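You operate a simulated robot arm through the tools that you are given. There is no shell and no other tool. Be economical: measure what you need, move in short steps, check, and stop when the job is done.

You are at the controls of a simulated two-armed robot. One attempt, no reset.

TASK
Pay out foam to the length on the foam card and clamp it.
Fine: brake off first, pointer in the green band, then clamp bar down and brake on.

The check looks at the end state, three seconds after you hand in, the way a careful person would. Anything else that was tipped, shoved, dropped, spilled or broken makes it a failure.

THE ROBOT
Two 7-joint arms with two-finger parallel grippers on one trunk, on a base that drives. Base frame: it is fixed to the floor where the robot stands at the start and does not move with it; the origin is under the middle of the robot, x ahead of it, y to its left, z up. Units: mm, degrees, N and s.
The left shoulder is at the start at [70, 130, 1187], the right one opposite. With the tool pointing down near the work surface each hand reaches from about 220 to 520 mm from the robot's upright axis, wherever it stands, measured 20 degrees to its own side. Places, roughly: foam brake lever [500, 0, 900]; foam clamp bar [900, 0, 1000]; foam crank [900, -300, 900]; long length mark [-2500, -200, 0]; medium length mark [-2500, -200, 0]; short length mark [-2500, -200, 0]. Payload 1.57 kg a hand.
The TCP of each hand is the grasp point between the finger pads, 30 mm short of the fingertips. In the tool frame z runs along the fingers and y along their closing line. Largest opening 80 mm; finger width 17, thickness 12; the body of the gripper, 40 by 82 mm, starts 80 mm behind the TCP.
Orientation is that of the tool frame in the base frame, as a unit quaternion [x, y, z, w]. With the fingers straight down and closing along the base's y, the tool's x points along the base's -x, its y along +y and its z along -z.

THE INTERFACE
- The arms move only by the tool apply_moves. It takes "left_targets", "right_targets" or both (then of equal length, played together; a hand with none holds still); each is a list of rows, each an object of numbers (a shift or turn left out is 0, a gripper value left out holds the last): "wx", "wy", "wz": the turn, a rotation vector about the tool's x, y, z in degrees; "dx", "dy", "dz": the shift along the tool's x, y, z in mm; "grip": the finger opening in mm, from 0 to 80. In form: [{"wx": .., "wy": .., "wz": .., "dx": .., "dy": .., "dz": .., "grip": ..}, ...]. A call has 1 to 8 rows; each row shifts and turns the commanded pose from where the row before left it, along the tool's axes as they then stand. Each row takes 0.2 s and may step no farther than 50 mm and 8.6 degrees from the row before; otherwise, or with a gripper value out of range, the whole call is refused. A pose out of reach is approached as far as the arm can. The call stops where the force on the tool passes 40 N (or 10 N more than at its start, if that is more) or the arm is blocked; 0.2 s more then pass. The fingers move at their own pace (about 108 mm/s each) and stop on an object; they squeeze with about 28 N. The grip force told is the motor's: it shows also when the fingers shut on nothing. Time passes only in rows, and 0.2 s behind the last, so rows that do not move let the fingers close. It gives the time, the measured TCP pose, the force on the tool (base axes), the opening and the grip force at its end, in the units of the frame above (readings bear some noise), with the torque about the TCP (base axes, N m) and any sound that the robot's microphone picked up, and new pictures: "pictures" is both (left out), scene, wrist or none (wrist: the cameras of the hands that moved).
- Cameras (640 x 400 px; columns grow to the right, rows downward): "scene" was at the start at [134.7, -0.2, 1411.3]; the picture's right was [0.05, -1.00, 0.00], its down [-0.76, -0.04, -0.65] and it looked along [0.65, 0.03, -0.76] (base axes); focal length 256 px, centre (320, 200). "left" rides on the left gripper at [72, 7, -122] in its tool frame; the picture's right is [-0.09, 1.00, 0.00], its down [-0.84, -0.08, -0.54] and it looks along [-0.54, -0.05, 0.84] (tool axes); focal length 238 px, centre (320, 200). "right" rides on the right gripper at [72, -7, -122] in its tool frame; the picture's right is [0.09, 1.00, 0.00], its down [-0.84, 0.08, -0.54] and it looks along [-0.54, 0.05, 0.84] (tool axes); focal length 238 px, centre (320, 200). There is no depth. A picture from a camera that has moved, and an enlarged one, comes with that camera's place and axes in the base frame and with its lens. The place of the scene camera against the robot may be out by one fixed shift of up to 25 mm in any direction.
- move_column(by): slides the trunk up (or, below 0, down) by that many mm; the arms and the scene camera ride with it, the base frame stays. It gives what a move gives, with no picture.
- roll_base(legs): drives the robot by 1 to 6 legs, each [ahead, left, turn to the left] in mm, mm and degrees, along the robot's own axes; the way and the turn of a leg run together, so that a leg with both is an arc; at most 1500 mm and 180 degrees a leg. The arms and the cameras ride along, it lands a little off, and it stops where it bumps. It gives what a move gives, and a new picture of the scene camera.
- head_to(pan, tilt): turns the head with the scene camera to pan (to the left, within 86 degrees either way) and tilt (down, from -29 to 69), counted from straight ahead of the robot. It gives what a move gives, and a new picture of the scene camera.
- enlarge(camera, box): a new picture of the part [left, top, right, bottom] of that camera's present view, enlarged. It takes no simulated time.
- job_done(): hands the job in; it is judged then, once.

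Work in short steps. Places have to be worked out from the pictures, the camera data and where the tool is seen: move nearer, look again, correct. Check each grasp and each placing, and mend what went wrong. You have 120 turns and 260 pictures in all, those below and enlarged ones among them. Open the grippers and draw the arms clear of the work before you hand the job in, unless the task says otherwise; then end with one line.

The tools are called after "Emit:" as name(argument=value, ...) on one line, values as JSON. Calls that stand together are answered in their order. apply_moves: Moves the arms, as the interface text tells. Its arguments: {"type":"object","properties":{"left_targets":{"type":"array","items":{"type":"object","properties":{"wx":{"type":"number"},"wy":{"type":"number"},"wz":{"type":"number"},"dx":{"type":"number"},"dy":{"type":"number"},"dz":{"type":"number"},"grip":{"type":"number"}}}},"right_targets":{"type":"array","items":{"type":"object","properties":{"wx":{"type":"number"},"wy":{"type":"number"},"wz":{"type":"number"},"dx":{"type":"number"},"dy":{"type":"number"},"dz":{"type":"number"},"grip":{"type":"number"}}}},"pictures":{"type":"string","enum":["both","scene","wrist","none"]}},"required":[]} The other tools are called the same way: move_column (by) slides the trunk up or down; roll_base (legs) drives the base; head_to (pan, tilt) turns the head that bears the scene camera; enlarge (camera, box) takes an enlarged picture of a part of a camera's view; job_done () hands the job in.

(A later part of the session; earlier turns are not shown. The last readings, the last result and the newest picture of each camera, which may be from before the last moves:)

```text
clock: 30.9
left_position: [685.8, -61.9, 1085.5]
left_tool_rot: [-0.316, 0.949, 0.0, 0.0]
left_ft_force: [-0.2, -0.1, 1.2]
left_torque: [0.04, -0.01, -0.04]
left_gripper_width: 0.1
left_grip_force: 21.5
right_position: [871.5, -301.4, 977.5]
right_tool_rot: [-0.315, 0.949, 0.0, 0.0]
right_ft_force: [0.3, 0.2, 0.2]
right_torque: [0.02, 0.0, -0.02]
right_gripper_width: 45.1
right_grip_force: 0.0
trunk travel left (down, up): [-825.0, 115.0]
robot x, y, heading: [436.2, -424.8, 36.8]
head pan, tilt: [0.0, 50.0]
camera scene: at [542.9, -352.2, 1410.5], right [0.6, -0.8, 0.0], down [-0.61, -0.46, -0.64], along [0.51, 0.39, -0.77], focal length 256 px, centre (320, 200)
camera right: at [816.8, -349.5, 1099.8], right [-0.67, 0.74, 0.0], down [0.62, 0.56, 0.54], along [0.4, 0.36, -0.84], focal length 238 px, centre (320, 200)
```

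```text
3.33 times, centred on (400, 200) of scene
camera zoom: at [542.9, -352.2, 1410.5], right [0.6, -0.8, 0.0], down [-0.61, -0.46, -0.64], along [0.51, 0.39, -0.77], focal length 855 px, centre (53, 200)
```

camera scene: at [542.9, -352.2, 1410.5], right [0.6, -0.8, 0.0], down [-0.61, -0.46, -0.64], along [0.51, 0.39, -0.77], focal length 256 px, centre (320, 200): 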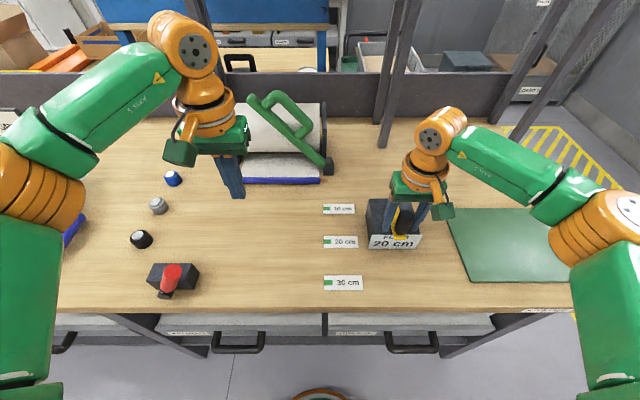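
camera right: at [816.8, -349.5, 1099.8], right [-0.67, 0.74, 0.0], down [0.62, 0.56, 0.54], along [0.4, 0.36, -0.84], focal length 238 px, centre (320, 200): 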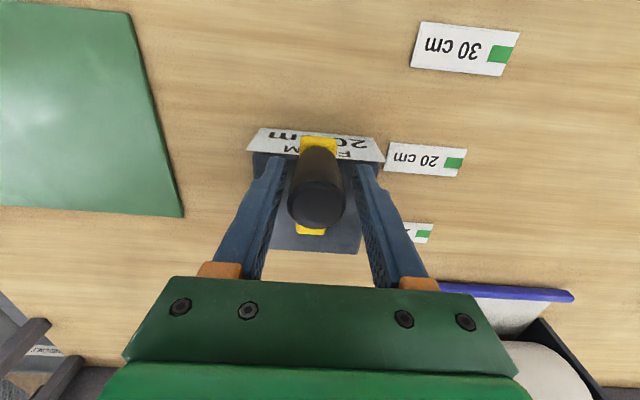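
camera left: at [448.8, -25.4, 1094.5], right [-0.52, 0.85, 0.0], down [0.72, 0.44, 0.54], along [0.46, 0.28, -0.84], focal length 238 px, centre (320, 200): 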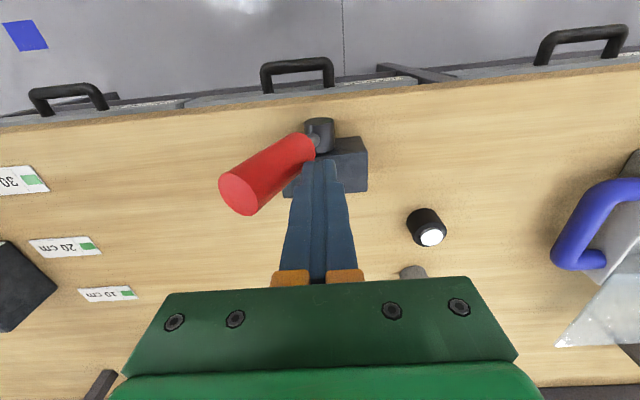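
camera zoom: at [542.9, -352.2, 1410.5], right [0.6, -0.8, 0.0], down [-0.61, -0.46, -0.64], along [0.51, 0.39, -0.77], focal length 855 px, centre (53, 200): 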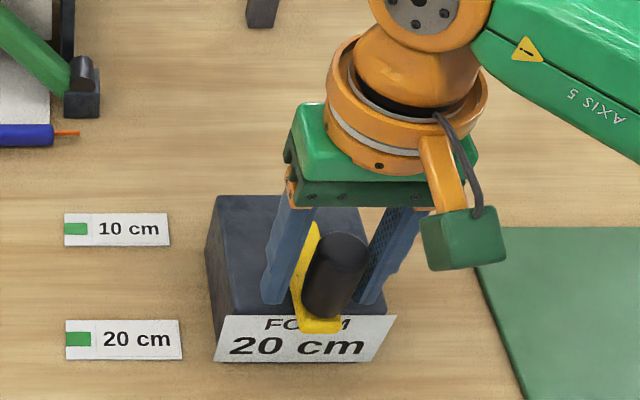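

Well-placed; a final 4 mm toward me and close.

Emit:
apply_moves(right_targets=[{"dx": 4, "dz": 3}, {"grip": 0}, {"dz": 0}, {"dz": 0}], pictures="wrist")

```text
clock: 31.9
left_position: [686.7, -62.7, 1085.2]
left_tool_rot: [-0.316, 0.949, 0.001, 0.0]
left_ft_force: [0.5, -0.4, -0.2]
left_torque: [-0.01, 0.0, 0.02]
left_gripper_width: 0.1
left_grip_force: 21.4
right_position: [869.0, -304.8, 974.6]
right_tool_rot: [-0.316, 0.949, 0.001, 0.0]
right_ft_force: [2.7, -0.9, 2.4]
right_torque: [0.01, 0.01, 0.02]
right_gripper_width: 29.6
right_grip_force: 38.8
trunk travel left (down, up): [-825.0, 115.0]
robot x, y, heading: [435.5, -424.5, 36.7]
head pan, tilt: [0.0, 50.0]
camera right: at [814.8, -352.7, 1096.6], right [-0.67, 0.74, 0.0], down [0.62, 0.56, 0.54], along [0.4, 0.36, -0.84], focal length 238 px, centre (320, 200)
```

right: 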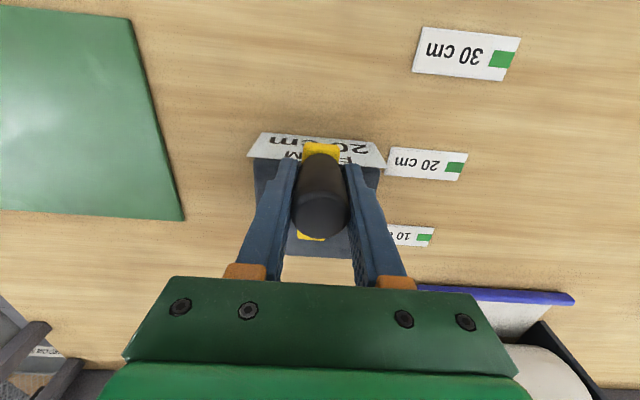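

Gripped the knob (29.6 mm). Try a small arc (r≈60, pivot straight ahead), clockwise 30°, and watch pointer/forces.

Emit:
apply_moves(right_targets=[{"dy": 10.4, "dx": -0.9}, {"dy": 10.1, "dx": -2.7}, {"dy": 9.5, "dx": -4.4}, {"dz": 0}], pictures="scene")

Emit:
enlarge(camera="scene", box=[230, 90, 390, 260])

```text
clock: 32.6
left_position: [694.7, -72.9, 1087.0]
left_tool_rot: [-0.311, 0.95, 0.006, -0.001]
left_ft_force: [-1.1, 0.0, 0.0]
left_torque: [-0.05, -0.03, 0.0]
left_gripper_width: 0.4
left_grip_force: 20.9
right_position: [866.5, -300.0, 973.8]
right_tool_rot: [-0.307, 0.952, -0.004, 0.0]
right_ft_force: [16.3, -33.5, 2.4]
right_torque: [1.13, -0.03, 0.07]
right_gripper_width: 29.4
right_grip_force: 39.2
trunk travel left (down, up): [-825.0, 115.0]
robot x, y, heading: [435.0, -424.4, 36.3]
head pan, tilt: [0.0, 50.0]
stopped in row 3 (right hand): the force on the tool passed its limit at 42 N (the readings are from after the stop); the commanded pose is now the measured one
camera scene: at [549.1, -367.8, 1410.8], right [0.59, -0.81, -0.01], down [-0.62, -0.45, -0.65], along [0.52, 0.39, -0.76], focal length 256 px, centre (320, 200)
```

scene: 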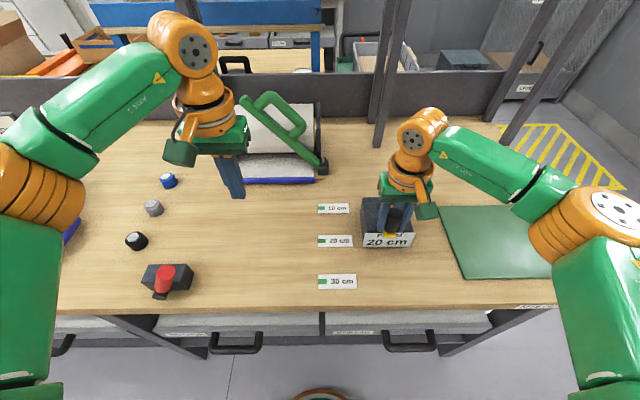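

```text
2.35 times, centred on (310, 175) of scene
camera zoom: at [549.1, -367.8, 1410.8], right [0.59, -0.81, -0.01], down [-0.62, -0.45, -0.65], along [0.52, 0.39, -0.76], focal length 603 px, centre (344, 259)
```

zoom: 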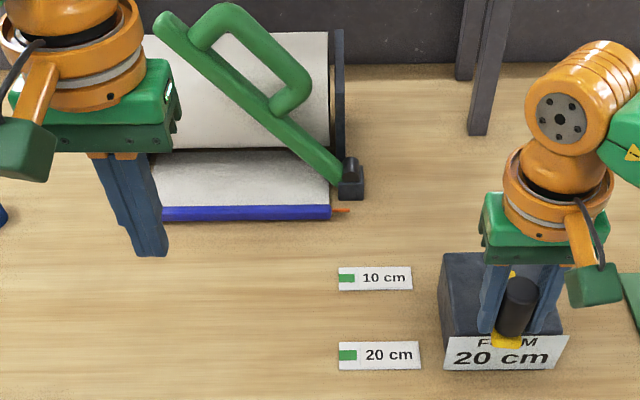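

That direction is blocked (34 N, no payout). Try counter-clockwise.

Emit:
apply_moves(right_targets=[{"dy": -8}, {"dy": -8, "dx": -1}, {"dy": -8, "dx": -2}, {"dy": -8, "dx": -3.5}, {"dz": 0}], pictures="scene")

Emit:
enlarge(camera="scene", box=[230, 90, 430, 260])

```text
clock: 33.8
left_position: [687.0, -71.8, 1087.3]
left_tool_rot: [-0.313, 0.95, 0.004, 0.001]
left_ft_force: [0.6, 0.5, -0.8]
left_torque: [0.02, 0.0, -0.01]
left_gripper_width: 0.0
left_grip_force: 20.7
right_position: [883.2, -317.2, 974.1]
right_tool_rot: [-0.31, 0.951, -0.002, 0.0]
right_ft_force: [-15.3, -23.8, -23.6]
right_torque: [0.12, 0.22, 0.03]
right_gripper_width: 29.5
right_grip_force: 39.3
trunk travel left (down, up): [-825.0, 115.0]
robot x, y, heading: [435.1, -424.8, 36.5]
head pan, tilt: [0.0, 50.0]
camera scene: at [542.6, -364.5, 1411.1], right [0.59, -0.8, -0.01], down [-0.62, -0.45, -0.65], along [0.52, 0.39, -0.76], focal length 256 px, centre (320, 200)
```

scene: 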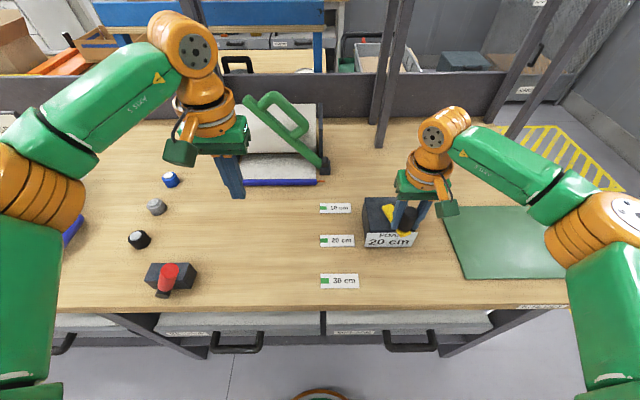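

```text
2.35 times, centred on (330, 175) of scene
camera zoom: at [542.6, -364.5, 1411.1], right [0.59, -0.8, -0.01], down [-0.62, -0.45, -0.65], along [0.52, 0.39, -0.76], focal length 603 px, centre (296, 259)
```

zoom: 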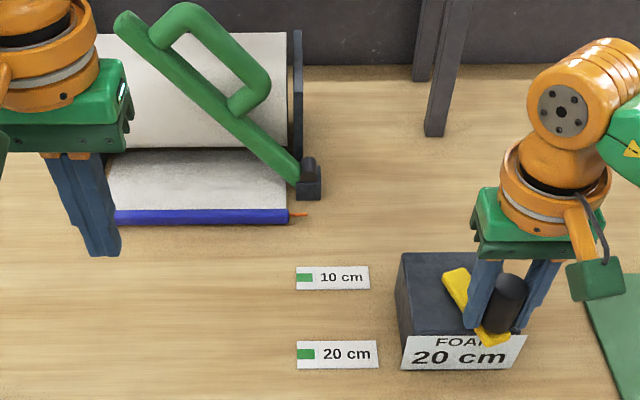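

It turns counter-clockwise and the pointer creeps out. Radius looks like ~48 mm. Continue the arc in small steps.

Emit:
apply_moves(right_targets=[{"dy": -5, "dx": -4}, {"dy": -5, "dx": -5}, {"dy": -4, "dx": -6}, {"dy": -3, "dx": -7}, {"dz": 0}], pictures="scene")

Emit:
enlarge(camera="scene", box=[230, 90, 430, 260])

```text
clock: 35.0
left_position: [690.6, -79.7, 1089.8]
left_tool_rot: [-0.312, 0.95, 0.008, 0.001]
left_ft_force: [-0.2, -0.4, -0.3]
left_torque: [0.02, -0.02, 0.0]
left_gripper_width: 0.0
left_grip_force: 21.5
right_position: [916.0, -324.6, 975.5]
right_tool_rot: [-0.309, 0.951, -0.001, -0.001]
right_ft_force: [-0.7, -40.0, -13.9]
right_torque: [0.18, -0.06, 0.18]
right_gripper_width: 29.2
right_grip_force: 39.0
trunk travel left (down, up): [-825.0, 115.0]
robot x, y, heading: [437.1, -425.0, 36.5]
head pan, tilt: [0.0, 50.0]
camera scene: at [547.9, -374.4, 1411.3], right [0.59, -0.8, -0.01], down [-0.62, -0.44, -0.65], along [0.51, 0.39, -0.76], focal length 256 px, centre (320, 200)
```

scene: 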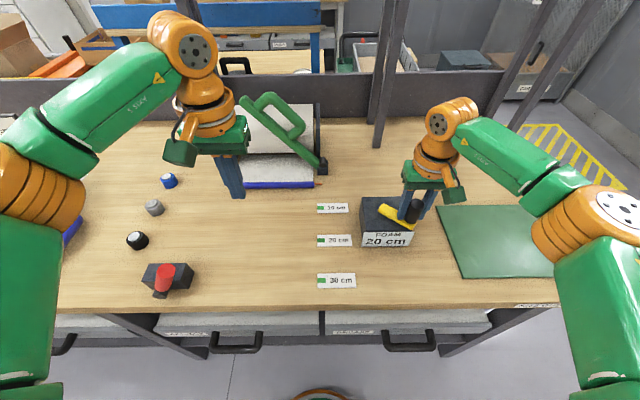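

```text
2.35 times, centred on (330, 175) of scene
camera zoom: at [547.9, -374.4, 1411.3], right [0.59, -0.8, -0.01], down [-0.62, -0.44, -0.65], along [0.51, 0.39, -0.76], focal length 603 px, centre (296, 259)
```

zoom: 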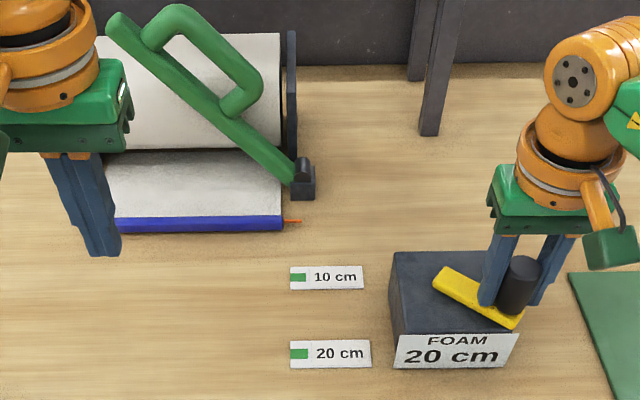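

Fit gives centre ≈53 mm ahead of the initial knob position, r≈53.5; now at ~60°, pointer moved ~15 mm. Continue to 120°.

Emit:
apply_moves(right_targets=[{"dy": -7, "dx": -10.3}, {"dy": -1.8, "dx": -13.8}, {"dy": 1.8, "dx": -13.8}, {"dy": 5.4, "dx": -12.9}, {"dz": 0}], pictures="none")

```text
clock: 35.8
left_position: [696.3, -70.5, 1086.6]
left_tool_rot: [-0.31, 0.951, 0.004, -0.002]
left_ft_force: [-0.1, 0.5, -0.3]
left_torque: [-0.03, 0.03, 0.01]
left_gripper_width: 0.0
left_grip_force: 21.4
right_position: [958.2, -307.4, 976.7]
right_tool_rot: [-0.301, 0.954, -0.007, 0.007]
right_ft_force: [24.6, -22.5, 21.1]
right_torque: [0.57, -0.15, 0.18]
right_gripper_width: 29.4
right_grip_force: 39.3
trunk travel left (down, up): [-825.0, 115.0]
robot x, y, heading: [435.3, -427.0, 36.0]
head pan, tilt: [0.0, 50.0]
stopped in row 3 (right hand): the force on the tool passed its limit at 53 N (the readings are from after the stop); the commanded pose is now the measured one
```

Force is outward again, so the true radius is ~63 with centre ≈(62,6) from start. Continue with that.

Emit:
apply_moves(right_targets=[{"dy": 0.3, "dx": -7}, {"dy": 1, "dx": -7}, {"dy": 3.2, "dx": -7.5}, {"dy": 4.5, "dx": -7.3}, {"dz": 0}], pictures="none")

```text
clock: 37.0
left_position: [696.2, -75.8, 1087.7]
left_tool_rot: [-0.312, 0.95, 0.008, -0.001]
left_ft_force: [0.0, 0.6, -0.3]
left_torque: [-0.01, 0.04, 0.02]
left_gripper_width: 0.0
left_grip_force: 21.0
right_position: [958.5, -305.9, 975.9]
right_tool_rot: [-0.306, 0.952, -0.001, 0.007]
right_ft_force: [30.8, -25.6, 24.0]
right_torque: [0.06, 0.16, 0.19]
right_gripper_width: 29.4
right_grip_force: 38.8
right hand out of reach, approached as far as the arm can: row 1, 2, 3, 4
trunk travel left (down, up): [-825.0, 115.0]
robot x, y, heading: [436.6, -428.6, 36.3]
head pan, tilt: [0.0, 50.0]
```

The right arm is at its reach limit. I'll pull the command back and tilt the tool forward ~25° about the closing axis while keeping hold, to gain reach.

Emit:
apply_moves(right_targets=[{"dx": 14, "dy": -4}, {"dx": 14, "dy": -4}, {"wy": -6}, {"wy": -6}, {"wy": -6}, {"wy": -6}, {"dz": 0}], pictures="wrist")

```text
clock: 38.6
left_position: [689.8, -67.4, 1086.0]
left_tool_rot: [-0.313, 0.95, 0.002, 0.001]
left_ft_force: [-0.4, -0.3, 0.2]
left_torque: [0.0, -0.03, 0.02]
left_gripper_width: 0.2
left_grip_force: 21.1
right_position: [934.5, -320.2, 978.8]
right_tool_rot: [-0.301, 0.93, 0.061, 0.203]
right_ft_force: [0.9, -8.9, 1.1]
right_torque: [0.48, 0.81, 0.08]
right_gripper_width: 29.1
right_grip_force: 38.5
trunk travel left (down, up): [-825.0, 115.0]
robot x, y, heading: [433.7, -425.7, 36.6]
head pan, tilt: [0.0, 50.0]
camera right: at [841.8, -392.3, 1060.2], right [-0.65, 0.76, -0.05], down [0.39, 0.38, 0.84], along [0.66, 0.53, -0.54], focal length 238 px, centre (320, 200)
```

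right: 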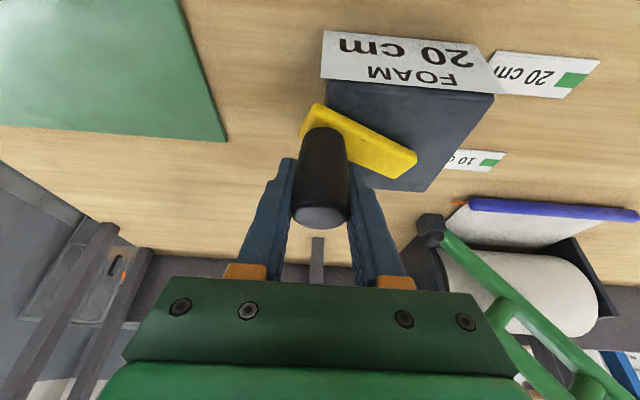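

Force relaxed. Refit centre ≈(57,3), r≈57. Continue arc with the tilted tool.

Emit:
apply_moves(right_targets=[{"dx": -12.5, "dz": 5.7, "dy": -2.6}, {"dx": -13.4, "dz": 6.1, "dy": 1.9}, {"dx": -12.5, "dz": 5.7, "dy": 5.7}, {"dx": -10.7, "dz": 4.9, "dy": 9.1}, {"dz": 0}], pictures="none")

```text
clock: 39.8
left_position: [694.1, -64.1, 1082.9]
left_tool_rot: [-0.312, 0.95, 0.001, -0.002]
left_ft_force: [-0.6, -0.2, -0.4]
left_torque: [-0.02, 0.0, -0.01]
left_gripper_width: 0.0
left_grip_force: 22.1
right_position: [976.9, -271.9, 978.0]
right_tool_rot: [-0.298, 0.93, 0.059, 0.206]
right_ft_force: [11.6, -1.7, 1.5]
right_torque: [0.23, 0.79, 0.05]
right_gripper_width: 29.1
right_grip_force: 38.9
trunk travel left (down, up): [-825.0, 115.0]
robot x, y, heading: [435.2, -425.1, 36.2]
head pan, tilt: [0.0, 50.0]
stopped in row 5 (right hand): the force on the tool passed its limit at 42 N (the readings are from after the stop); the commanded pose is now the measured one
```

Consistent fit now: centre (63, 9), r≈63.7, at φ≈133°. Continue over the far side.

Emit:
apply_moves(right_targets=[{"dx": -9.3, "dz": 4.2, "dy": 11.9}, {"dx": -6.5, "dz": 3.0, "dy": 15}, {"dx": -2.7, "dz": 1.2, "dy": 16.4}, {"dx": 1.2, "dz": -0.5, "dy": 16.5}, {"dz": 0}], pictures="scene")

```text
clock: 41.0
left_position: [691.2, -70.6, 1086.7]
left_tool_rot: [-0.311, 0.95, 0.004, 0.001]
left_ft_force: [0.0, 0.4, -0.5]
left_torque: [0.01, -0.03, -0.02]
left_gripper_width: 0.2
left_grip_force: 21.4
right_position: [952.5, -219.4, 978.2]
right_tool_rot: [-0.299, 0.93, 0.061, 0.205]
right_ft_force: [-14.3, -23.8, -28.5]
right_torque: [0.88, 0.04, 0.17]
right_gripper_width: 29.4
right_grip_force: 39.6
trunk travel left (down, up): [-825.0, 115.0]
robot x, y, heading: [435.7, -428.1, 36.2]
head pan, tilt: [0.0, 50.0]
camera scene: at [546.2, -363.4, 1410.6], right [0.59, -0.81, -0.01], down [-0.62, -0.45, -0.65], along [0.52, 0.39, -0.76], focal length 256 px, centre (320, 200)
```

scene: 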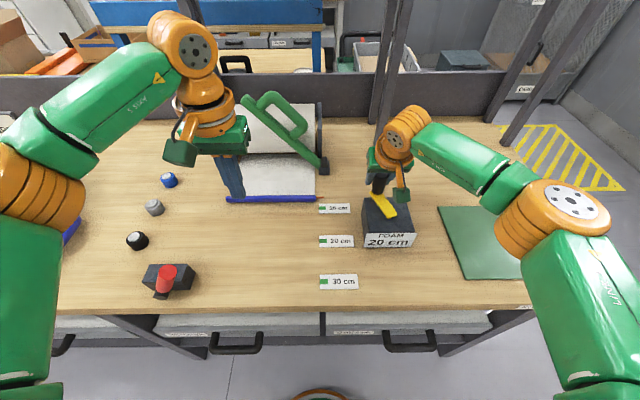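

Foam pays out well. Near-to-far gives C≈(60,5), r≈60. Continue around the left side.

Emit:
apply_moves(right_targets=[{"dx": 13.2, "dz": -6, "dy": 13.5}, {"dx": 8.7, "dz": -4, "dy": 12.4}, {"dx": 11.3, "dz": -5.1, "dy": 9.6}, {"dx": 13.2, "dz": -6, "dy": 6}, {"dz": 0}], pictures="none")

```text
clock: 42.2
left_position: [696.9, -74.6, 1086.8]
left_tool_rot: [-0.311, 0.95, 0.006, -0.001]
left_ft_force: [-0.5, 0.3, -0.3]
left_torque: [0.01, 0.0, 0.02]
left_gripper_width: 0.0
left_grip_force: 21.2
right_position: [894.8, -220.2, 979.5]
right_tool_rot: [-0.298, 0.93, 0.066, 0.207]
right_ft_force: [18.5, -24.9, 4.5]
right_torque: [0.48, -0.08, 0.38]
right_gripper_width: 28.8
right_grip_force: 39.5
trunk travel left (down, up): [-825.0, 115.0]
robot x, y, heading: [437.7, -425.8, 36.4]
head pan, tilt: [0.0, 50.0]
```

Pulled rightward, so centre ≈(59,-1), r≈57. Continue.

Emit:
apply_moves(right_targets=[{"dx": 15, "dz": -6.8, "dy": -7}, {"dx": 13.5, "dz": -6.1, "dy": -2}, {"dx": 12.5, "dz": -5.7, "dy": -5.6}, {"dx": 10.7, "dz": -4.9, "dy": -9.1}, {"dz": 0}], pictures="scene")

Emit:
enlarge(camera="scene", box=[230, 130, 430, 260])

```text
clock: 43.0
left_position: [695.9, -65.4, 1083.7]
left_tool_rot: [-0.312, 0.95, 0.001, -0.003]
left_ft_force: [-0.3, 0.3, -0.1]
left_torque: [-0.03, 0.02, 0.02]
left_gripper_width: 0.3
left_grip_force: 20.9
right_position: [872.0, -246.4, 979.7]
right_tool_rot: [-0.296, 0.93, 0.06, 0.21]
right_ft_force: [18.6, -7.4, 5.9]
right_torque: [0.01, 0.36, 0.21]
right_gripper_width: 28.8
right_grip_force: 38.7
trunk travel left (down, up): [-825.0, 115.0]
robot x, y, heading: [435.7, -423.8, 36.3]
head pan, tilt: [0.0, 50.0]
stopped in row 4 (right hand): the force on the tool passed its limit at 45 N (the readings are from after the stop); the commanded pose is now the measured one
camera scene: at [553.3, -356.0, 1409.6], right [0.59, -0.81, -0.01], down [-0.62, -0.45, -0.64], along [0.51, 0.38, -0.77], focal length 256 px, centre (320, 200)
```

scene: 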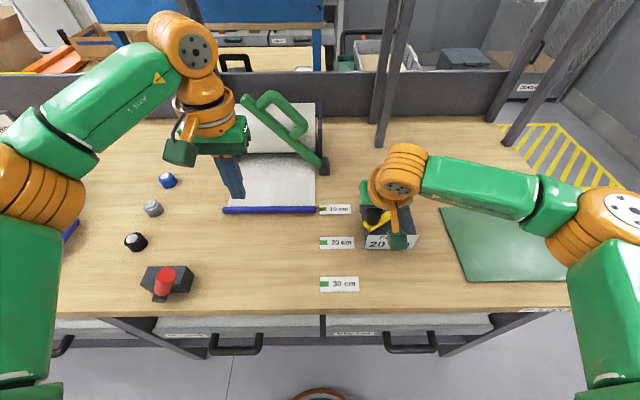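

```text
3.08 times, centred on (330, 195) of scene
camera zoom: at [553.3, -356.0, 1409.6], right [0.59, -0.81, -0.01], down [-0.62, -0.45, -0.64], along [0.51, 0.38, -0.77], focal length 789 px, centre (289, 215)
```

zoom: 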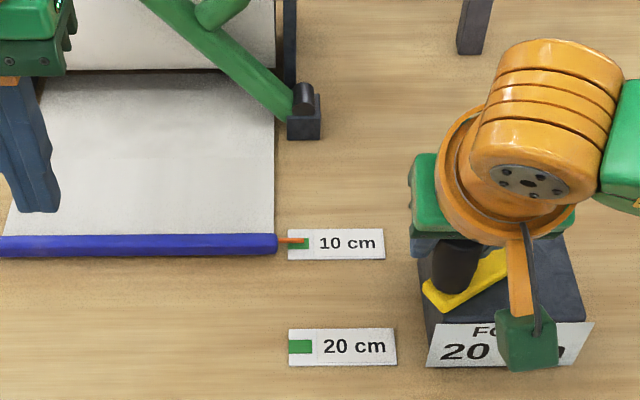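

Pointer is at the 10 cm mark after ~290° of turning, so ~265° more. Continue round the near side.

Emit:
apply_moves(right_targets=[{"dx": 12.7, "dz": -5.8, "dy": -6.6}, {"dx": 8.6, "dz": -3.9, "dy": -10.4}, {"dx": 7.6, "dz": -3.5, "dy": -11.8}, {"dx": 4.7, "dz": -2.2, "dy": -14.2}, {"dz": 0}], pictures="none")

```text
clock: 43.6
left_position: [699.6, -61.8, 1080.6]
left_tool_rot: [-0.312, 0.95, 0.001, -0.005]
left_ft_force: [-0.2, -0.1, -0.5]
left_torque: [-0.04, 0.02, 0.02]
left_gripper_width: 0.0
left_grip_force: 21.3
right_position: [868.6, -267.6, 978.5]
right_tool_rot: [-0.294, 0.93, 0.061, 0.212]
right_ft_force: [18.6, 0.1, -6.3]
right_torque: [0.58, -0.36, 0.1]
right_gripper_width: 29.2
right_grip_force: 38.6
trunk travel left (down, up): [-825.0, 115.0]
robot x, y, heading: [437.7, -422.0, 36.1]
head pan, tilt: [0.0, 50.0]
stopped in row 3 (right hand): the force on the tool passed its limit at 42 N (the readings are from after the stop); the commanded pose is now the measured one
```

Systematic inward force suggests the knob has slipped along the pads. Open slightly and look to re-centre.

Emit:
apply_moves(right_targets=[{"grip": 50}, {"dz": 0}, {"dz": 0}], pictures="wrist")

```text
clock: 44.5
left_position: [690.0, -63.0, 1085.0]
left_tool_rot: [-0.312, 0.95, 0.001, -0.001]
left_ft_force: [0.6, 0.9, 0.4]
left_torque: [0.02, -0.05, -0.01]
left_gripper_width: 0.1
left_grip_force: 21.7
right_position: [856.7, -267.1, 984.6]
right_tool_rot: [-0.297, 0.929, 0.062, 0.214]
right_ft_force: [0.0, -0.5, -0.2]
right_torque: [0.0, 0.01, -0.01]
right_gripper_width: 49.9
right_grip_force: 0.1
trunk travel left (down, up): [-825.0, 115.0]
robot x, y, heading: [436.3, -426.2, 36.3]
head pan, tilt: [0.0, 50.0]
camera right: at [763.3, -340.1, 1063.3], right [-0.64, 0.76, -0.05], down [0.37, 0.37, 0.85], along [0.67, 0.53, -0.52], focal length 238 px, centre (320, 200)
```

right: 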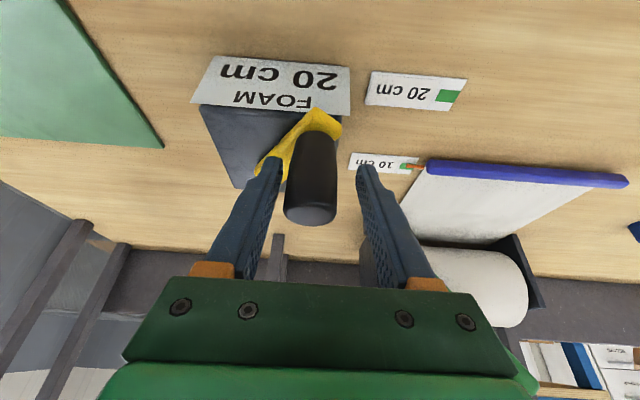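

Zero-load knob position now gives C≈(52.5,0), r≈52.6 — earlier readings were distorted under load. Re-centre 3 mm and re-grip.

Emit:
apply_moves(right_targets=[{"dy": -3}, {"grip": 0}, {"dz": 0}, {"dz": 0}], pictures="none")

```text
clock: 45.5
left_position: [689.7, -63.3, 1085.0]
left_tool_rot: [-0.311, 0.95, 0.0, 0.0]
left_ft_force: [-0.3, -0.6, 0.2]
left_torque: [0.0, 0.0, 0.01]
left_gripper_width: 0.0
left_grip_force: 21.3
right_position: [859.7, -271.9, 982.7]
right_tool_rot: [-0.297, 0.929, 0.061, 0.214]
right_ft_force: [1.9, 0.2, 0.8]
right_torque: [0.58, 0.38, -0.02]
right_gripper_width: 29.4
right_grip_force: 39.3
trunk travel left (down, up): [-825.0, 115.0]
robot x, y, heading: [435.7, -421.7, 36.6]
head pan, tilt: [0.0, 50.0]
```

Re-gripped with no load. Continue with the corrected circle.

Emit:
apply_moves(right_targets=[{"dx": 6.6, "dz": -3.0, "dy": -9.7}, {"dx": 3.7, "dz": -1.7, "dy": -13.1}, {"dx": 0.5, "dz": -0.2, "dy": -13.7}, {"dx": -2.7, "dz": 1.2, "dy": -13.4}, {"dx": -5.7, "dz": 2.6, "dy": -12.1}, {"dz": 0}], pictures="scene")

Emit:
enlarge(camera="scene", box=[230, 130, 430, 260])

```text
clock: 46.9
left_position: [694.2, -64.8, 1085.2]
left_tool_rot: [-0.312, 0.95, 0.001, -0.002]
left_ft_force: [1.1, 0.9, 0.3]
left_torque: [-0.01, 0.01, 0.03]
left_gripper_width: 0.0
left_grip_force: 21.7
right_position: [895.3, -325.0, 983.6]
right_tool_rot: [-0.296, 0.929, 0.061, 0.212]
right_ft_force: [-2.5, -4.6, -16.2]
right_torque: [-0.07, 0.93, 0.04]
right_gripper_width: 29.3
right_grip_force: 39.2
trunk travel left (down, up): [-825.0, 115.0]
robot x, y, heading: [439.1, -425.0, 36.5]
head pan, tilt: [0.0, 50.0]
camera scene: at [549.6, -355.3, 1410.1], right [0.59, -0.81, 0.0], down [-0.62, -0.45, -0.64], along [0.52, 0.38, -0.77], focal length 256 px, centre (320, 200)
```

scene: 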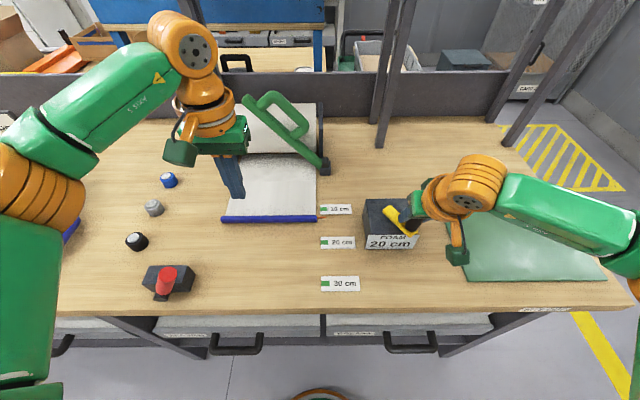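

```text
3.08 times, centred on (330, 195) of scene
camera zoom: at [549.6, -355.3, 1410.1], right [0.59, -0.81, 0.0], down [-0.62, -0.45, -0.64], along [0.52, 0.38, -0.77], focal length 789 px, centre (289, 215)
```

zoom: 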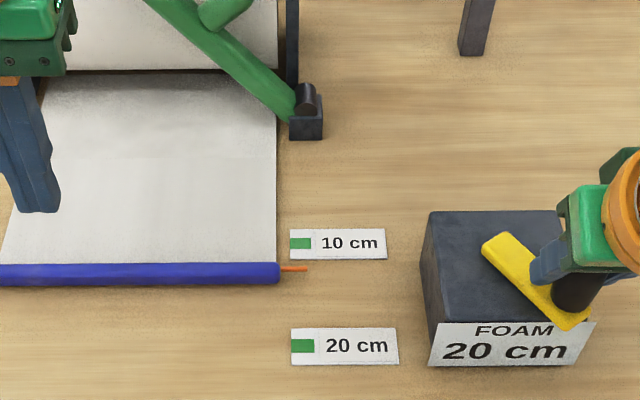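

Forces tiny now. Pointer ~25 mm past 10 cm; ~0.3 mm/deg so ~245° more. Continue 105°.

Emit:
apply_moves(right_targets=[{"dx": -8.5, "dz": 3.9, "dy": -10.1}, {"dx": -10.5, "dz": 4.8, "dy": -7.4}, {"dx": -11.9, "dz": 5.4, "dy": -4.1}, {"dx": -12.5, "dz": 5.7, "dy": -0.6}, {"dx": -12.1, "dz": 5.5, "dy": 3}, {"dx": -11, "dz": 5, "dy": 6.4}, {"dx": -9.2, "dz": 4.2, "dy": 9.3}, {"dz": 0}], pictures="none")

```text
clock: 48.6
left_position: [696.4, -61.8, 1082.9]
left_tool_rot: [-0.312, 0.95, 0.001, -0.003]
left_ft_force: [0.1, -0.1, -0.5]
left_torque: [0.0, 0.0, -0.02]
left_gripper_width: 0.0
left_grip_force: 21.3
right_position: [968.8, -275.1, 984.0]
right_tool_rot: [-0.298, 0.929, 0.062, 0.212]
right_ft_force: [5.2, 0.2, -13.2]
right_torque: [0.65, 0.37, 0.03]
right_gripper_width: 29.4
right_grip_force: 39.1
trunk travel left (down, up): [-825.0, 115.0]
robot x, y, heading: [434.8, -429.9, 36.4]
head pan, tilt: [0.0, 50.0]
```

Smooth. Continue another 90°.

Emit:
apply_moves(right_targets=[{"dx": -6.7, "dz": 3.1, "dy": 11.5}, {"dx": -3.7, "dz": 1.7, "dy": 13.1}, {"dx": -0.5, "dz": 0.2, "dy": 13.7}, {"dx": 2.7, "dz": -1.2, "dy": 13.4}, {"dx": 5.7, "dz": -2.6, "dy": 12.1}, {"dx": 8.5, "dz": -3.9, "dy": 10.1}, {"dz": 0}], pictures="scene")

Emit:
enlarge(camera="scene", box=[260, 170, 420, 270])

```text
clock: 50.2
left_position: [695.5, -60.2, 1081.9]
left_tool_rot: [-0.312, 0.95, -0.001, -0.003]
left_ft_force: [0.8, 0.3, 0.2]
left_torque: [0.01, 0.0, 0.01]
left_gripper_width: 0.0
left_grip_force: 21.2
right_position: [916.6, -217.8, 984.6]
right_tool_rot: [-0.297, 0.929, 0.06, 0.212]
right_ft_force: [-0.9, 3.7, -18.5]
right_torque: [0.53, 0.27, 0.0]
right_gripper_width: 29.6
right_grip_force: 39.0
trunk travel left (down, up): [-825.0, 115.0]
robot x, y, heading: [436.7, -424.3, 36.3]
head pan, tilt: [0.0, 50.0]
camera scene: at [550.8, -349.4, 1409.7], right [0.59, -0.81, 0.0], down [-0.62, -0.46, -0.64], along [0.51, 0.38, -0.77], focal length 256 px, centre (320, 200)
```

scene: 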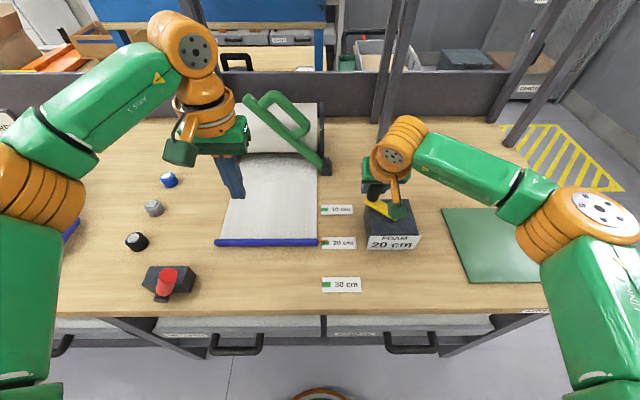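

```text
4.00 times, centred on (340, 220) of scene
camera zoom: at [550.8, -349.4, 1409.7], right [0.59, -0.81, 0.0], down [-0.62, -0.46, -0.64], along [0.51, 0.38, -0.77], focal length 1026 px, centre (240, 120)
```

zoom: 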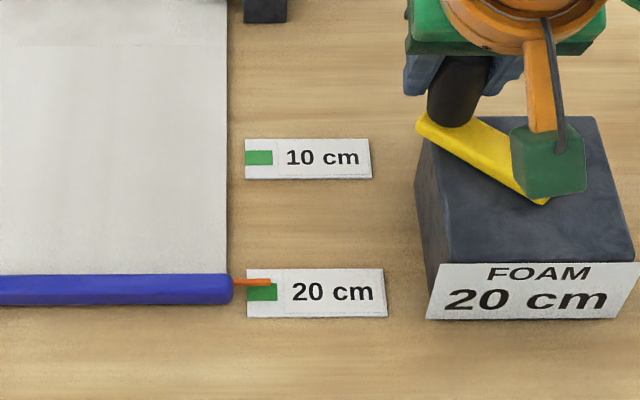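

Pointer is at/near the band; parallax matters, so check from the wrist cameras.

Emit:
enlarge(camera="right", box=[320, 0, 640, 200])

Emit:
enlarge(camera="left", box=[0, 0, 640, 400])

```text
2.00 times, centred on (480, 100) of right
camera zoom: at [823.8, -289.2, 1064.3], right [-0.64, 0.76, -0.05], down [0.38, 0.38, 0.85], along [0.67, 0.52, -0.53], focal length 477 px, centre (0, 400)
```

zoom: 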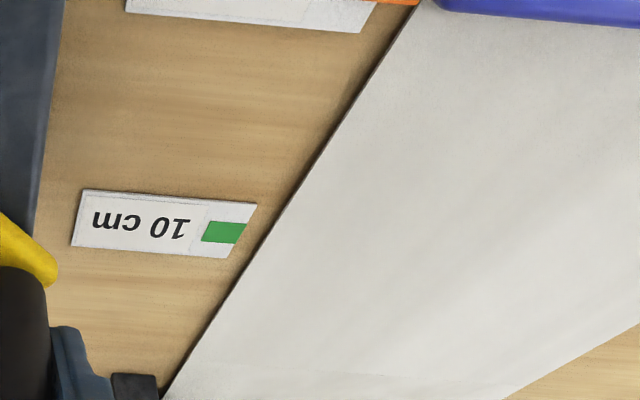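

```text
1.00 times, centred on (320, 200) of left (not enlarged: the box is as wide or as high as the picture)
camera zoom: at [633.0, -96.9, 1204.1], right [-0.52, 0.86, 0.0], down [0.72, 0.44, 0.54], along [0.46, 0.28, -0.84], focal length 238 px, centre (320, 200)
```

zoom: 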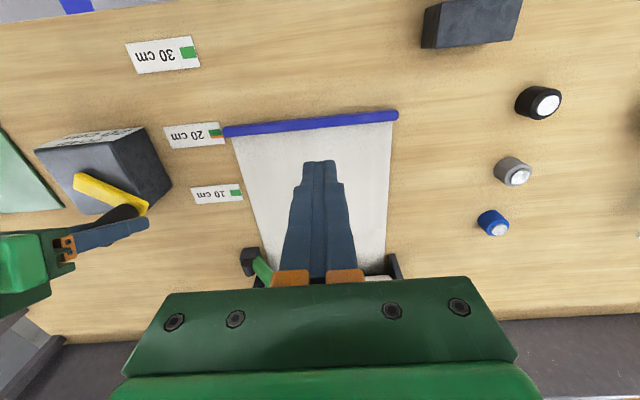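

Left camera sees it from a steeper angle; zoom.

Emit:
enlarge(camera="left", box=[150, 95, 270, 170])

```text
5.33 times, centred on (210, 132) of left
camera zoom: at [633.0, -96.9, 1204.1], right [-0.52, 0.86, 0.0], down [0.72, 0.44, 0.54], along [0.46, 0.28, -0.84], focal length 1271 px, centre (907, 560)
```

zoom: 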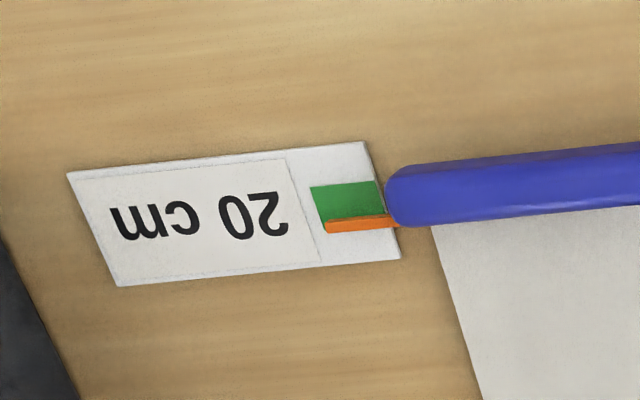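

Pointer is ~4 mm short of the band's centre. Crank 13° more.

Emit:
apply_moves(right_targets=[{"dx": 4.1, "dz": -1.9, "dy": 3.2}, {"dx": 4.2, "dz": -1.9, "dy": 3.0}, {"dz": 0}, {"dz": 0}], pictures="none")

Emit:
enlarge(camera="left", box=[150, 95, 270, 170])

Emit:
enlarge(camera="scene", box=[290, 215, 370, 265])

```text
clock: 51.2
left_position: [693.1, -60.3, 1082.8]
left_tool_rot: [-0.313, 0.95, 0.0, -0.002]
left_ft_force: [0.4, 0.0, -0.5]
left_torque: [-0.01, 0.0, -0.02]
left_gripper_width: 0.0
left_grip_force: 21.0
right_position: [906.8, -218.3, 983.4]
right_tool_rot: [-0.296, 0.929, 0.061, 0.213]
right_ft_force: [-0.6, 3.2, -13.3]
right_torque: [0.46, 0.64, -0.05]
right_gripper_width: 29.5
right_grip_force: 39.1
trunk travel left (down, up): [-825.0, 115.0]
robot x, y, heading: [435.8, -426.8, 36.3]
head pan, tilt: [0.0, 50.0]
```

```text
5.33 times, centred on (210, 132) of left
camera zoom: at [632.0, -97.7, 1204.6], right [-0.52, 0.86, 0.0], down [0.72, 0.44, 0.54], along [0.46, 0.28, -0.84], focal length 1271 px, centre (907, 560)
```

zoom: 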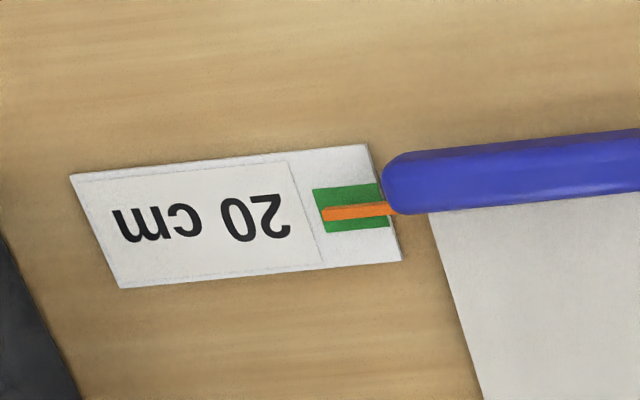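

```text
8.00 times, centred on (330, 240) of scene
camera zoom: at [549.7, -350.3, 1409.9], right [0.59, -0.81, 0.0], down [-0.62, -0.46, -0.64], along [0.52, 0.38, -0.77], focal length 2051 px, centre (240, -120)
```

zoom: 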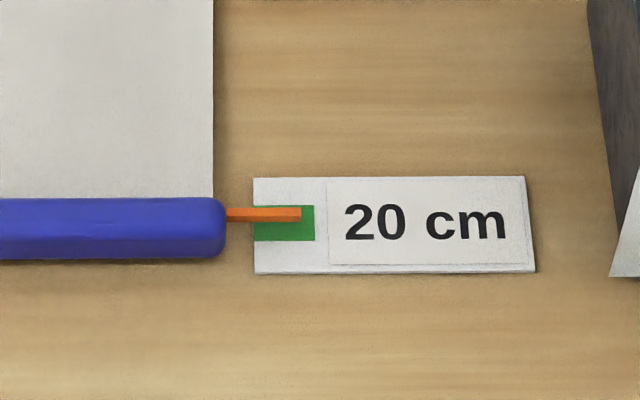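

Pointer is inside the green band (≈2–3 mm past centre). Release the crank knob and withdraw the right hand upward.

Emit:
apply_moves(right_targets=[{"grip": 60}, {"dz": 0}, {"dz": -20}, {"dz": -30}, {"dz": -40}, {"dz": -40}, {"dz": 0}], pictures="scene")

Emit:
enlarge(camera="left", box=[150, 95, 270, 170])

Emit:
head_to(pan=0, tilt=69)

```text
clock: 52.9
left_position: [690.8, -63.4, 1084.3]
left_tool_rot: [-0.313, 0.95, 0.0, -0.001]
left_ft_force: [0.8, 0.5, -0.3]
left_torque: [0.03, 0.01, 0.02]
left_gripper_width: 0.1
left_grip_force: 21.3
right_position: [856.4, -255.3, 1101.7]
right_tool_rot: [-0.296, 0.929, 0.061, 0.215]
right_ft_force: [-0.3, 0.0, 0.4]
right_torque: [0.03, 0.0, -0.03]
right_gripper_width: 60.0
right_grip_force: 0.0
trunk travel left (down, up): [-825.0, 115.0]
robot x, y, heading: [436.8, -425.3, 36.3]
head pan, tilt: [0.0, 50.0]
camera scene: at [545.8, -353.4, 1410.4], right [0.59, -0.81, 0.0], down [-0.62, -0.45, -0.64], along [0.52, 0.38, -0.77], focal length 256 px, centre (320, 200)
```

scene: 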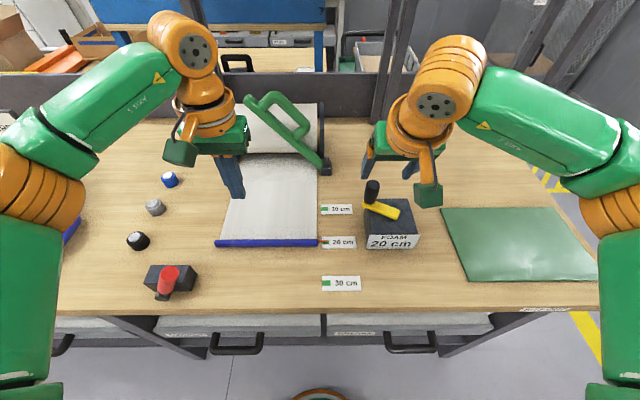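

```text
5.33 times, centred on (210, 132) of left
camera zoom: at [628.7, -100.2, 1206.0], right [-0.52, 0.86, 0.0], down [0.72, 0.43, 0.54], along [0.46, 0.28, -0.84], focal length 1271 px, centre (907, 560)
```

zoom: 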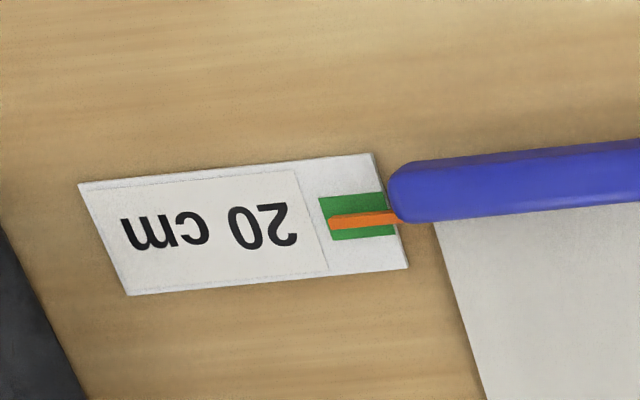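

```text
clock: 53.7
left_position: [689.9, -63.4, 1084.5]
left_tool_rot: [-0.313, 0.95, 0.0, 0.0]
left_ft_force: [-0.3, -0.5, -0.3]
left_torque: [-0.01, 0.0, -0.02]
left_gripper_width: 0.0
left_grip_force: 22.1
right_position: [857.2, -254.6, 1100.2]
right_tool_rot: [-0.296, 0.929, 0.061, 0.215]
right_ft_force: [0.1, -0.1, 0.0]
right_torque: [-0.01, -0.01, 0.0]
right_gripper_width: 60.0
right_grip_force: 0.2
trunk travel left (down, up): [-825.0, 115.0]
robot x, y, heading: [435.7, -427.0, 36.4]
head pan, tilt: [0.0, 68.8]
camera scene: at [528.9, -365.9, 1388.6], right [0.59, -0.81, 0.0], down [-0.75, -0.55, -0.36], along [0.29, 0.22, -0.93], focal length 256 px, centre (320, 200)
```

scene: 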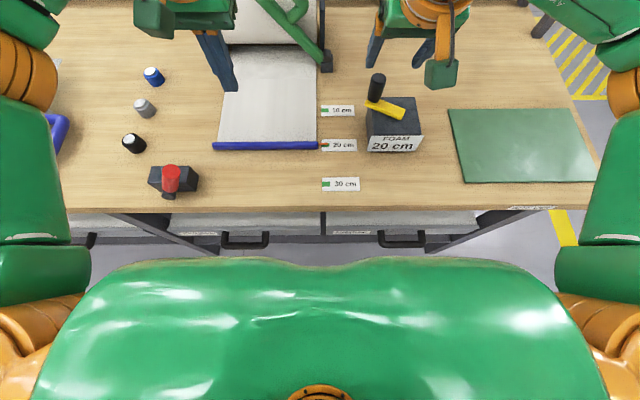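

Pointer still in the band. Now localise the clamp bar; look with less tilt, using the knob (known ≈(907,-219)) for calibration.

Emit:
head_to(pan=0, tilt=40)

Emit:
enlarge(camera="scene", box=[220, 90, 420, 290])

```text
clock: 54.6
left_position: [690.1, -63.5, 1085.4]
left_tool_rot: [-0.313, 0.95, 0.0, 0.0]
left_ft_force: [-0.2, 0.1, 0.9]
left_torque: [0.01, 0.02, 0.0]
left_gripper_width: 0.0
left_grip_force: 21.1
right_position: [856.5, -254.2, 1100.9]
right_tool_rot: [-0.297, 0.928, 0.061, 0.215]
right_ft_force: [0.6, -0.4, -0.4]
right_torque: [-0.02, 0.01, -0.03]
right_gripper_width: 59.8
right_grip_force: 0.1
trunk travel left (down, up): [-825.0, 115.0]
robot x, y, heading: [432.9, -423.8, 36.3]
head pan, tilt: [0.0, 40.0]
camera scene: at [552.0, -348.8, 1424.6], right [0.59, -0.81, 0.0], down [-0.52, -0.38, -0.77], along [0.62, 0.45, -0.64], focal length 256 px, centre (320, 200)
```

scene: 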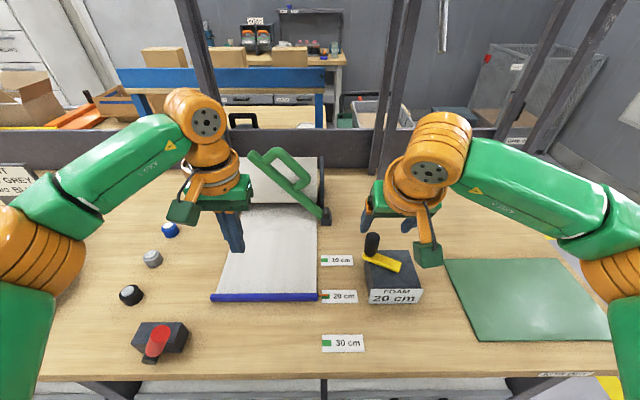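

```text
2.00 times, centred on (320, 190) of scene
camera zoom: at [552.0, -348.8, 1424.6], right [0.59, -0.81, 0.0], down [-0.52, -0.38, -0.77], along [0.62, 0.45, -0.64], focal length 513 px, centre (320, 220)
```

zoom: 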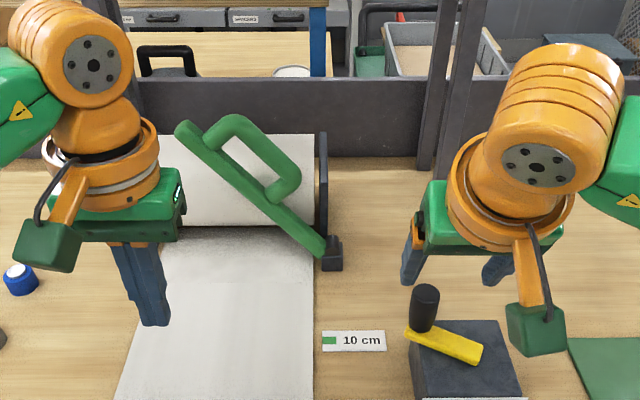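

Estimates (robot frame): clamp hinge F≈680, L≈-8, z≈885; bar raised at ~50°, with the D-handle on its upper-right side. I'll push the D-handle left/down with the left hand pointing forward. First raise the right hand clear, and tilt the left hand.

Emit:
apply_moves(right_targets=[{"dz": -40}, {"dz": -40}, {"dy": -30}, {"dy": -30}, {"dz": 0}, {"dz": 0}, {"dz": 0}, {"dz": 0}], left_targets=[{"wy": -8.1}, {"wy": -8.1}, {"wy": -8.1}, {"wy": -8.1}, {"wy": -8.1}, {"wy": -8.1}, {"wy": -8.1}, {"wy": -8.1}], pictures="scene")

Emit:
move_column(by=-80)

```text
clock: 56.4
left_position: [698.1, -61.4, 1081.9]
left_tool_rot: [-0.264, 0.802, 0.167, 0.509]
left_ft_force: [-0.4, 0.4, -0.2]
left_torque: [-0.03, 0.03, -0.02]
left_gripper_width: 0.0
left_grip_force: 21.1
left hand out of reach, approached as far as the arm can: row 8
right_position: [862.7, -320.0, 1171.7]
right_tool_rot: [-0.296, 0.929, 0.061, 0.215]
right_ft_force: [0.3, 0.4, -0.5]
right_torque: [0.02, 0.01, -0.01]
right_gripper_width: 60.3
right_grip_force: 0.1
trunk travel left (down, up): [-825.0, 115.0]
robot x, y, heading: [435.0, -423.4, 36.4]
head pan, tilt: [0.0, 40.0]
camera scene: at [552.0, -348.3, 1424.6], right [0.59, -0.81, 0.0], down [-0.52, -0.38, -0.77], along [0.62, 0.45, -0.64], focal length 256 px, centre (320, 200)
```

scene: 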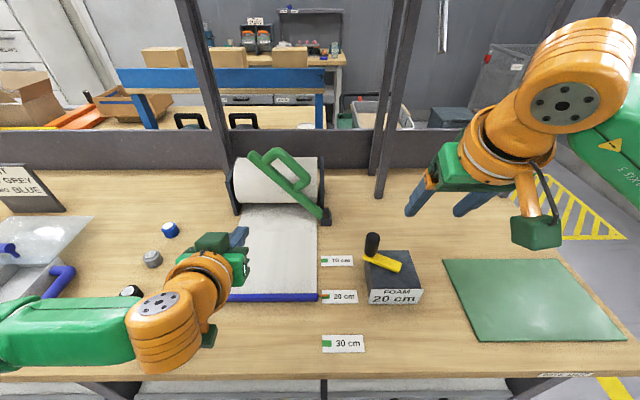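

```text
clock: 57.6
left_position: [698.8, -60.6, 1003.7]
left_tool_rot: [-0.263, 0.802, 0.166, 0.509]
left_ft_force: [-0.6, 0.9, -0.2]
left_torque: [0.01, 0.01, -0.01]
left_gripper_width: 0.0
left_grip_force: 21.2
right_position: [862.2, -319.3, 1092.5]
right_tool_rot: [-0.296, 0.929, 0.06, 0.214]
right_ft_force: [-0.7, -0.5, -0.1]
right_torque: [0.01, -0.01, -0.01]
right_gripper_width: 59.8
right_grip_force: 0.0
trunk travel left (down, up): [-745.0, 195.0]
robot x, y, heading: [436.9, -426.7, 36.6]
head pan, tilt: [0.0, 40.0]
```

Now raise and shift left hand to (L≈47, z≈1088) and advance to F≈605, then look.

Emit:
apply_moves(left_targets=[{"dx": -25.4, "dz": -11.8, "dy": -30}, {"dx": -25.4, "dz": -11.8, "dy": -30}, {"dx": -25.4, "dz": -11.8, "dy": -30}, {"dx": -19, "dz": 40.8}, {"dx": -19, "dz": 40.8}, {"dx": -19, "dz": 40.8}, {"dx": -19, "dz": 40.8}, {"dz": 0}])

```text
clock: 59.4
left_position: [894.5, -21.7, 1086.2]
left_tool_rot: [-0.264, 0.802, 0.168, 0.509]
left_ft_force: [0.8, -1.1, -0.2]
left_torque: [-0.03, 0.02, -0.02]
left_gripper_width: 0.0
left_grip_force: 21.6
right_position: [861.4, -320.4, 1093.5]
right_tool_rot: [-0.296, 0.929, 0.06, 0.215]
right_ft_force: [-0.3, 0.4, 0.3]
right_torque: [0.0, 0.04, -0.02]
right_gripper_width: 59.9
right_grip_force: 0.0
trunk travel left (down, up): [-745.0, 195.0]
robot x, y, heading: [436.5, -422.3, 36.5]
head pan, tilt: [0.0, 40.0]
camera scene: at [551.6, -348.9, 1344.7], right [0.59, -0.81, 0.0], down [-0.52, -0.38, -0.77], along [0.62, 0.45, -0.64], focal length 256 px, centre (320, 200)
camera left: at [777.6, -100.7, 1073.8], right [-0.56, 0.83, 0.08], down [-0.06, -0.14, 0.99], along [0.83, 0.55, 0.13], focal length 238 px, centre (320, 200)
```

scene: 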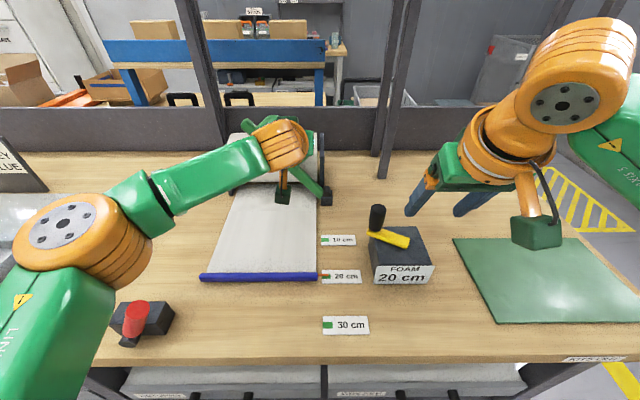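
left: 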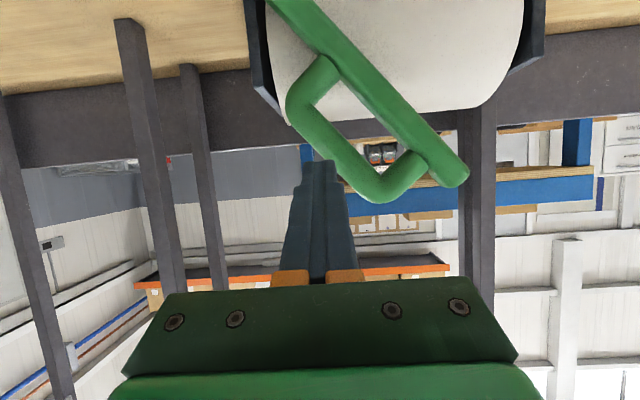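

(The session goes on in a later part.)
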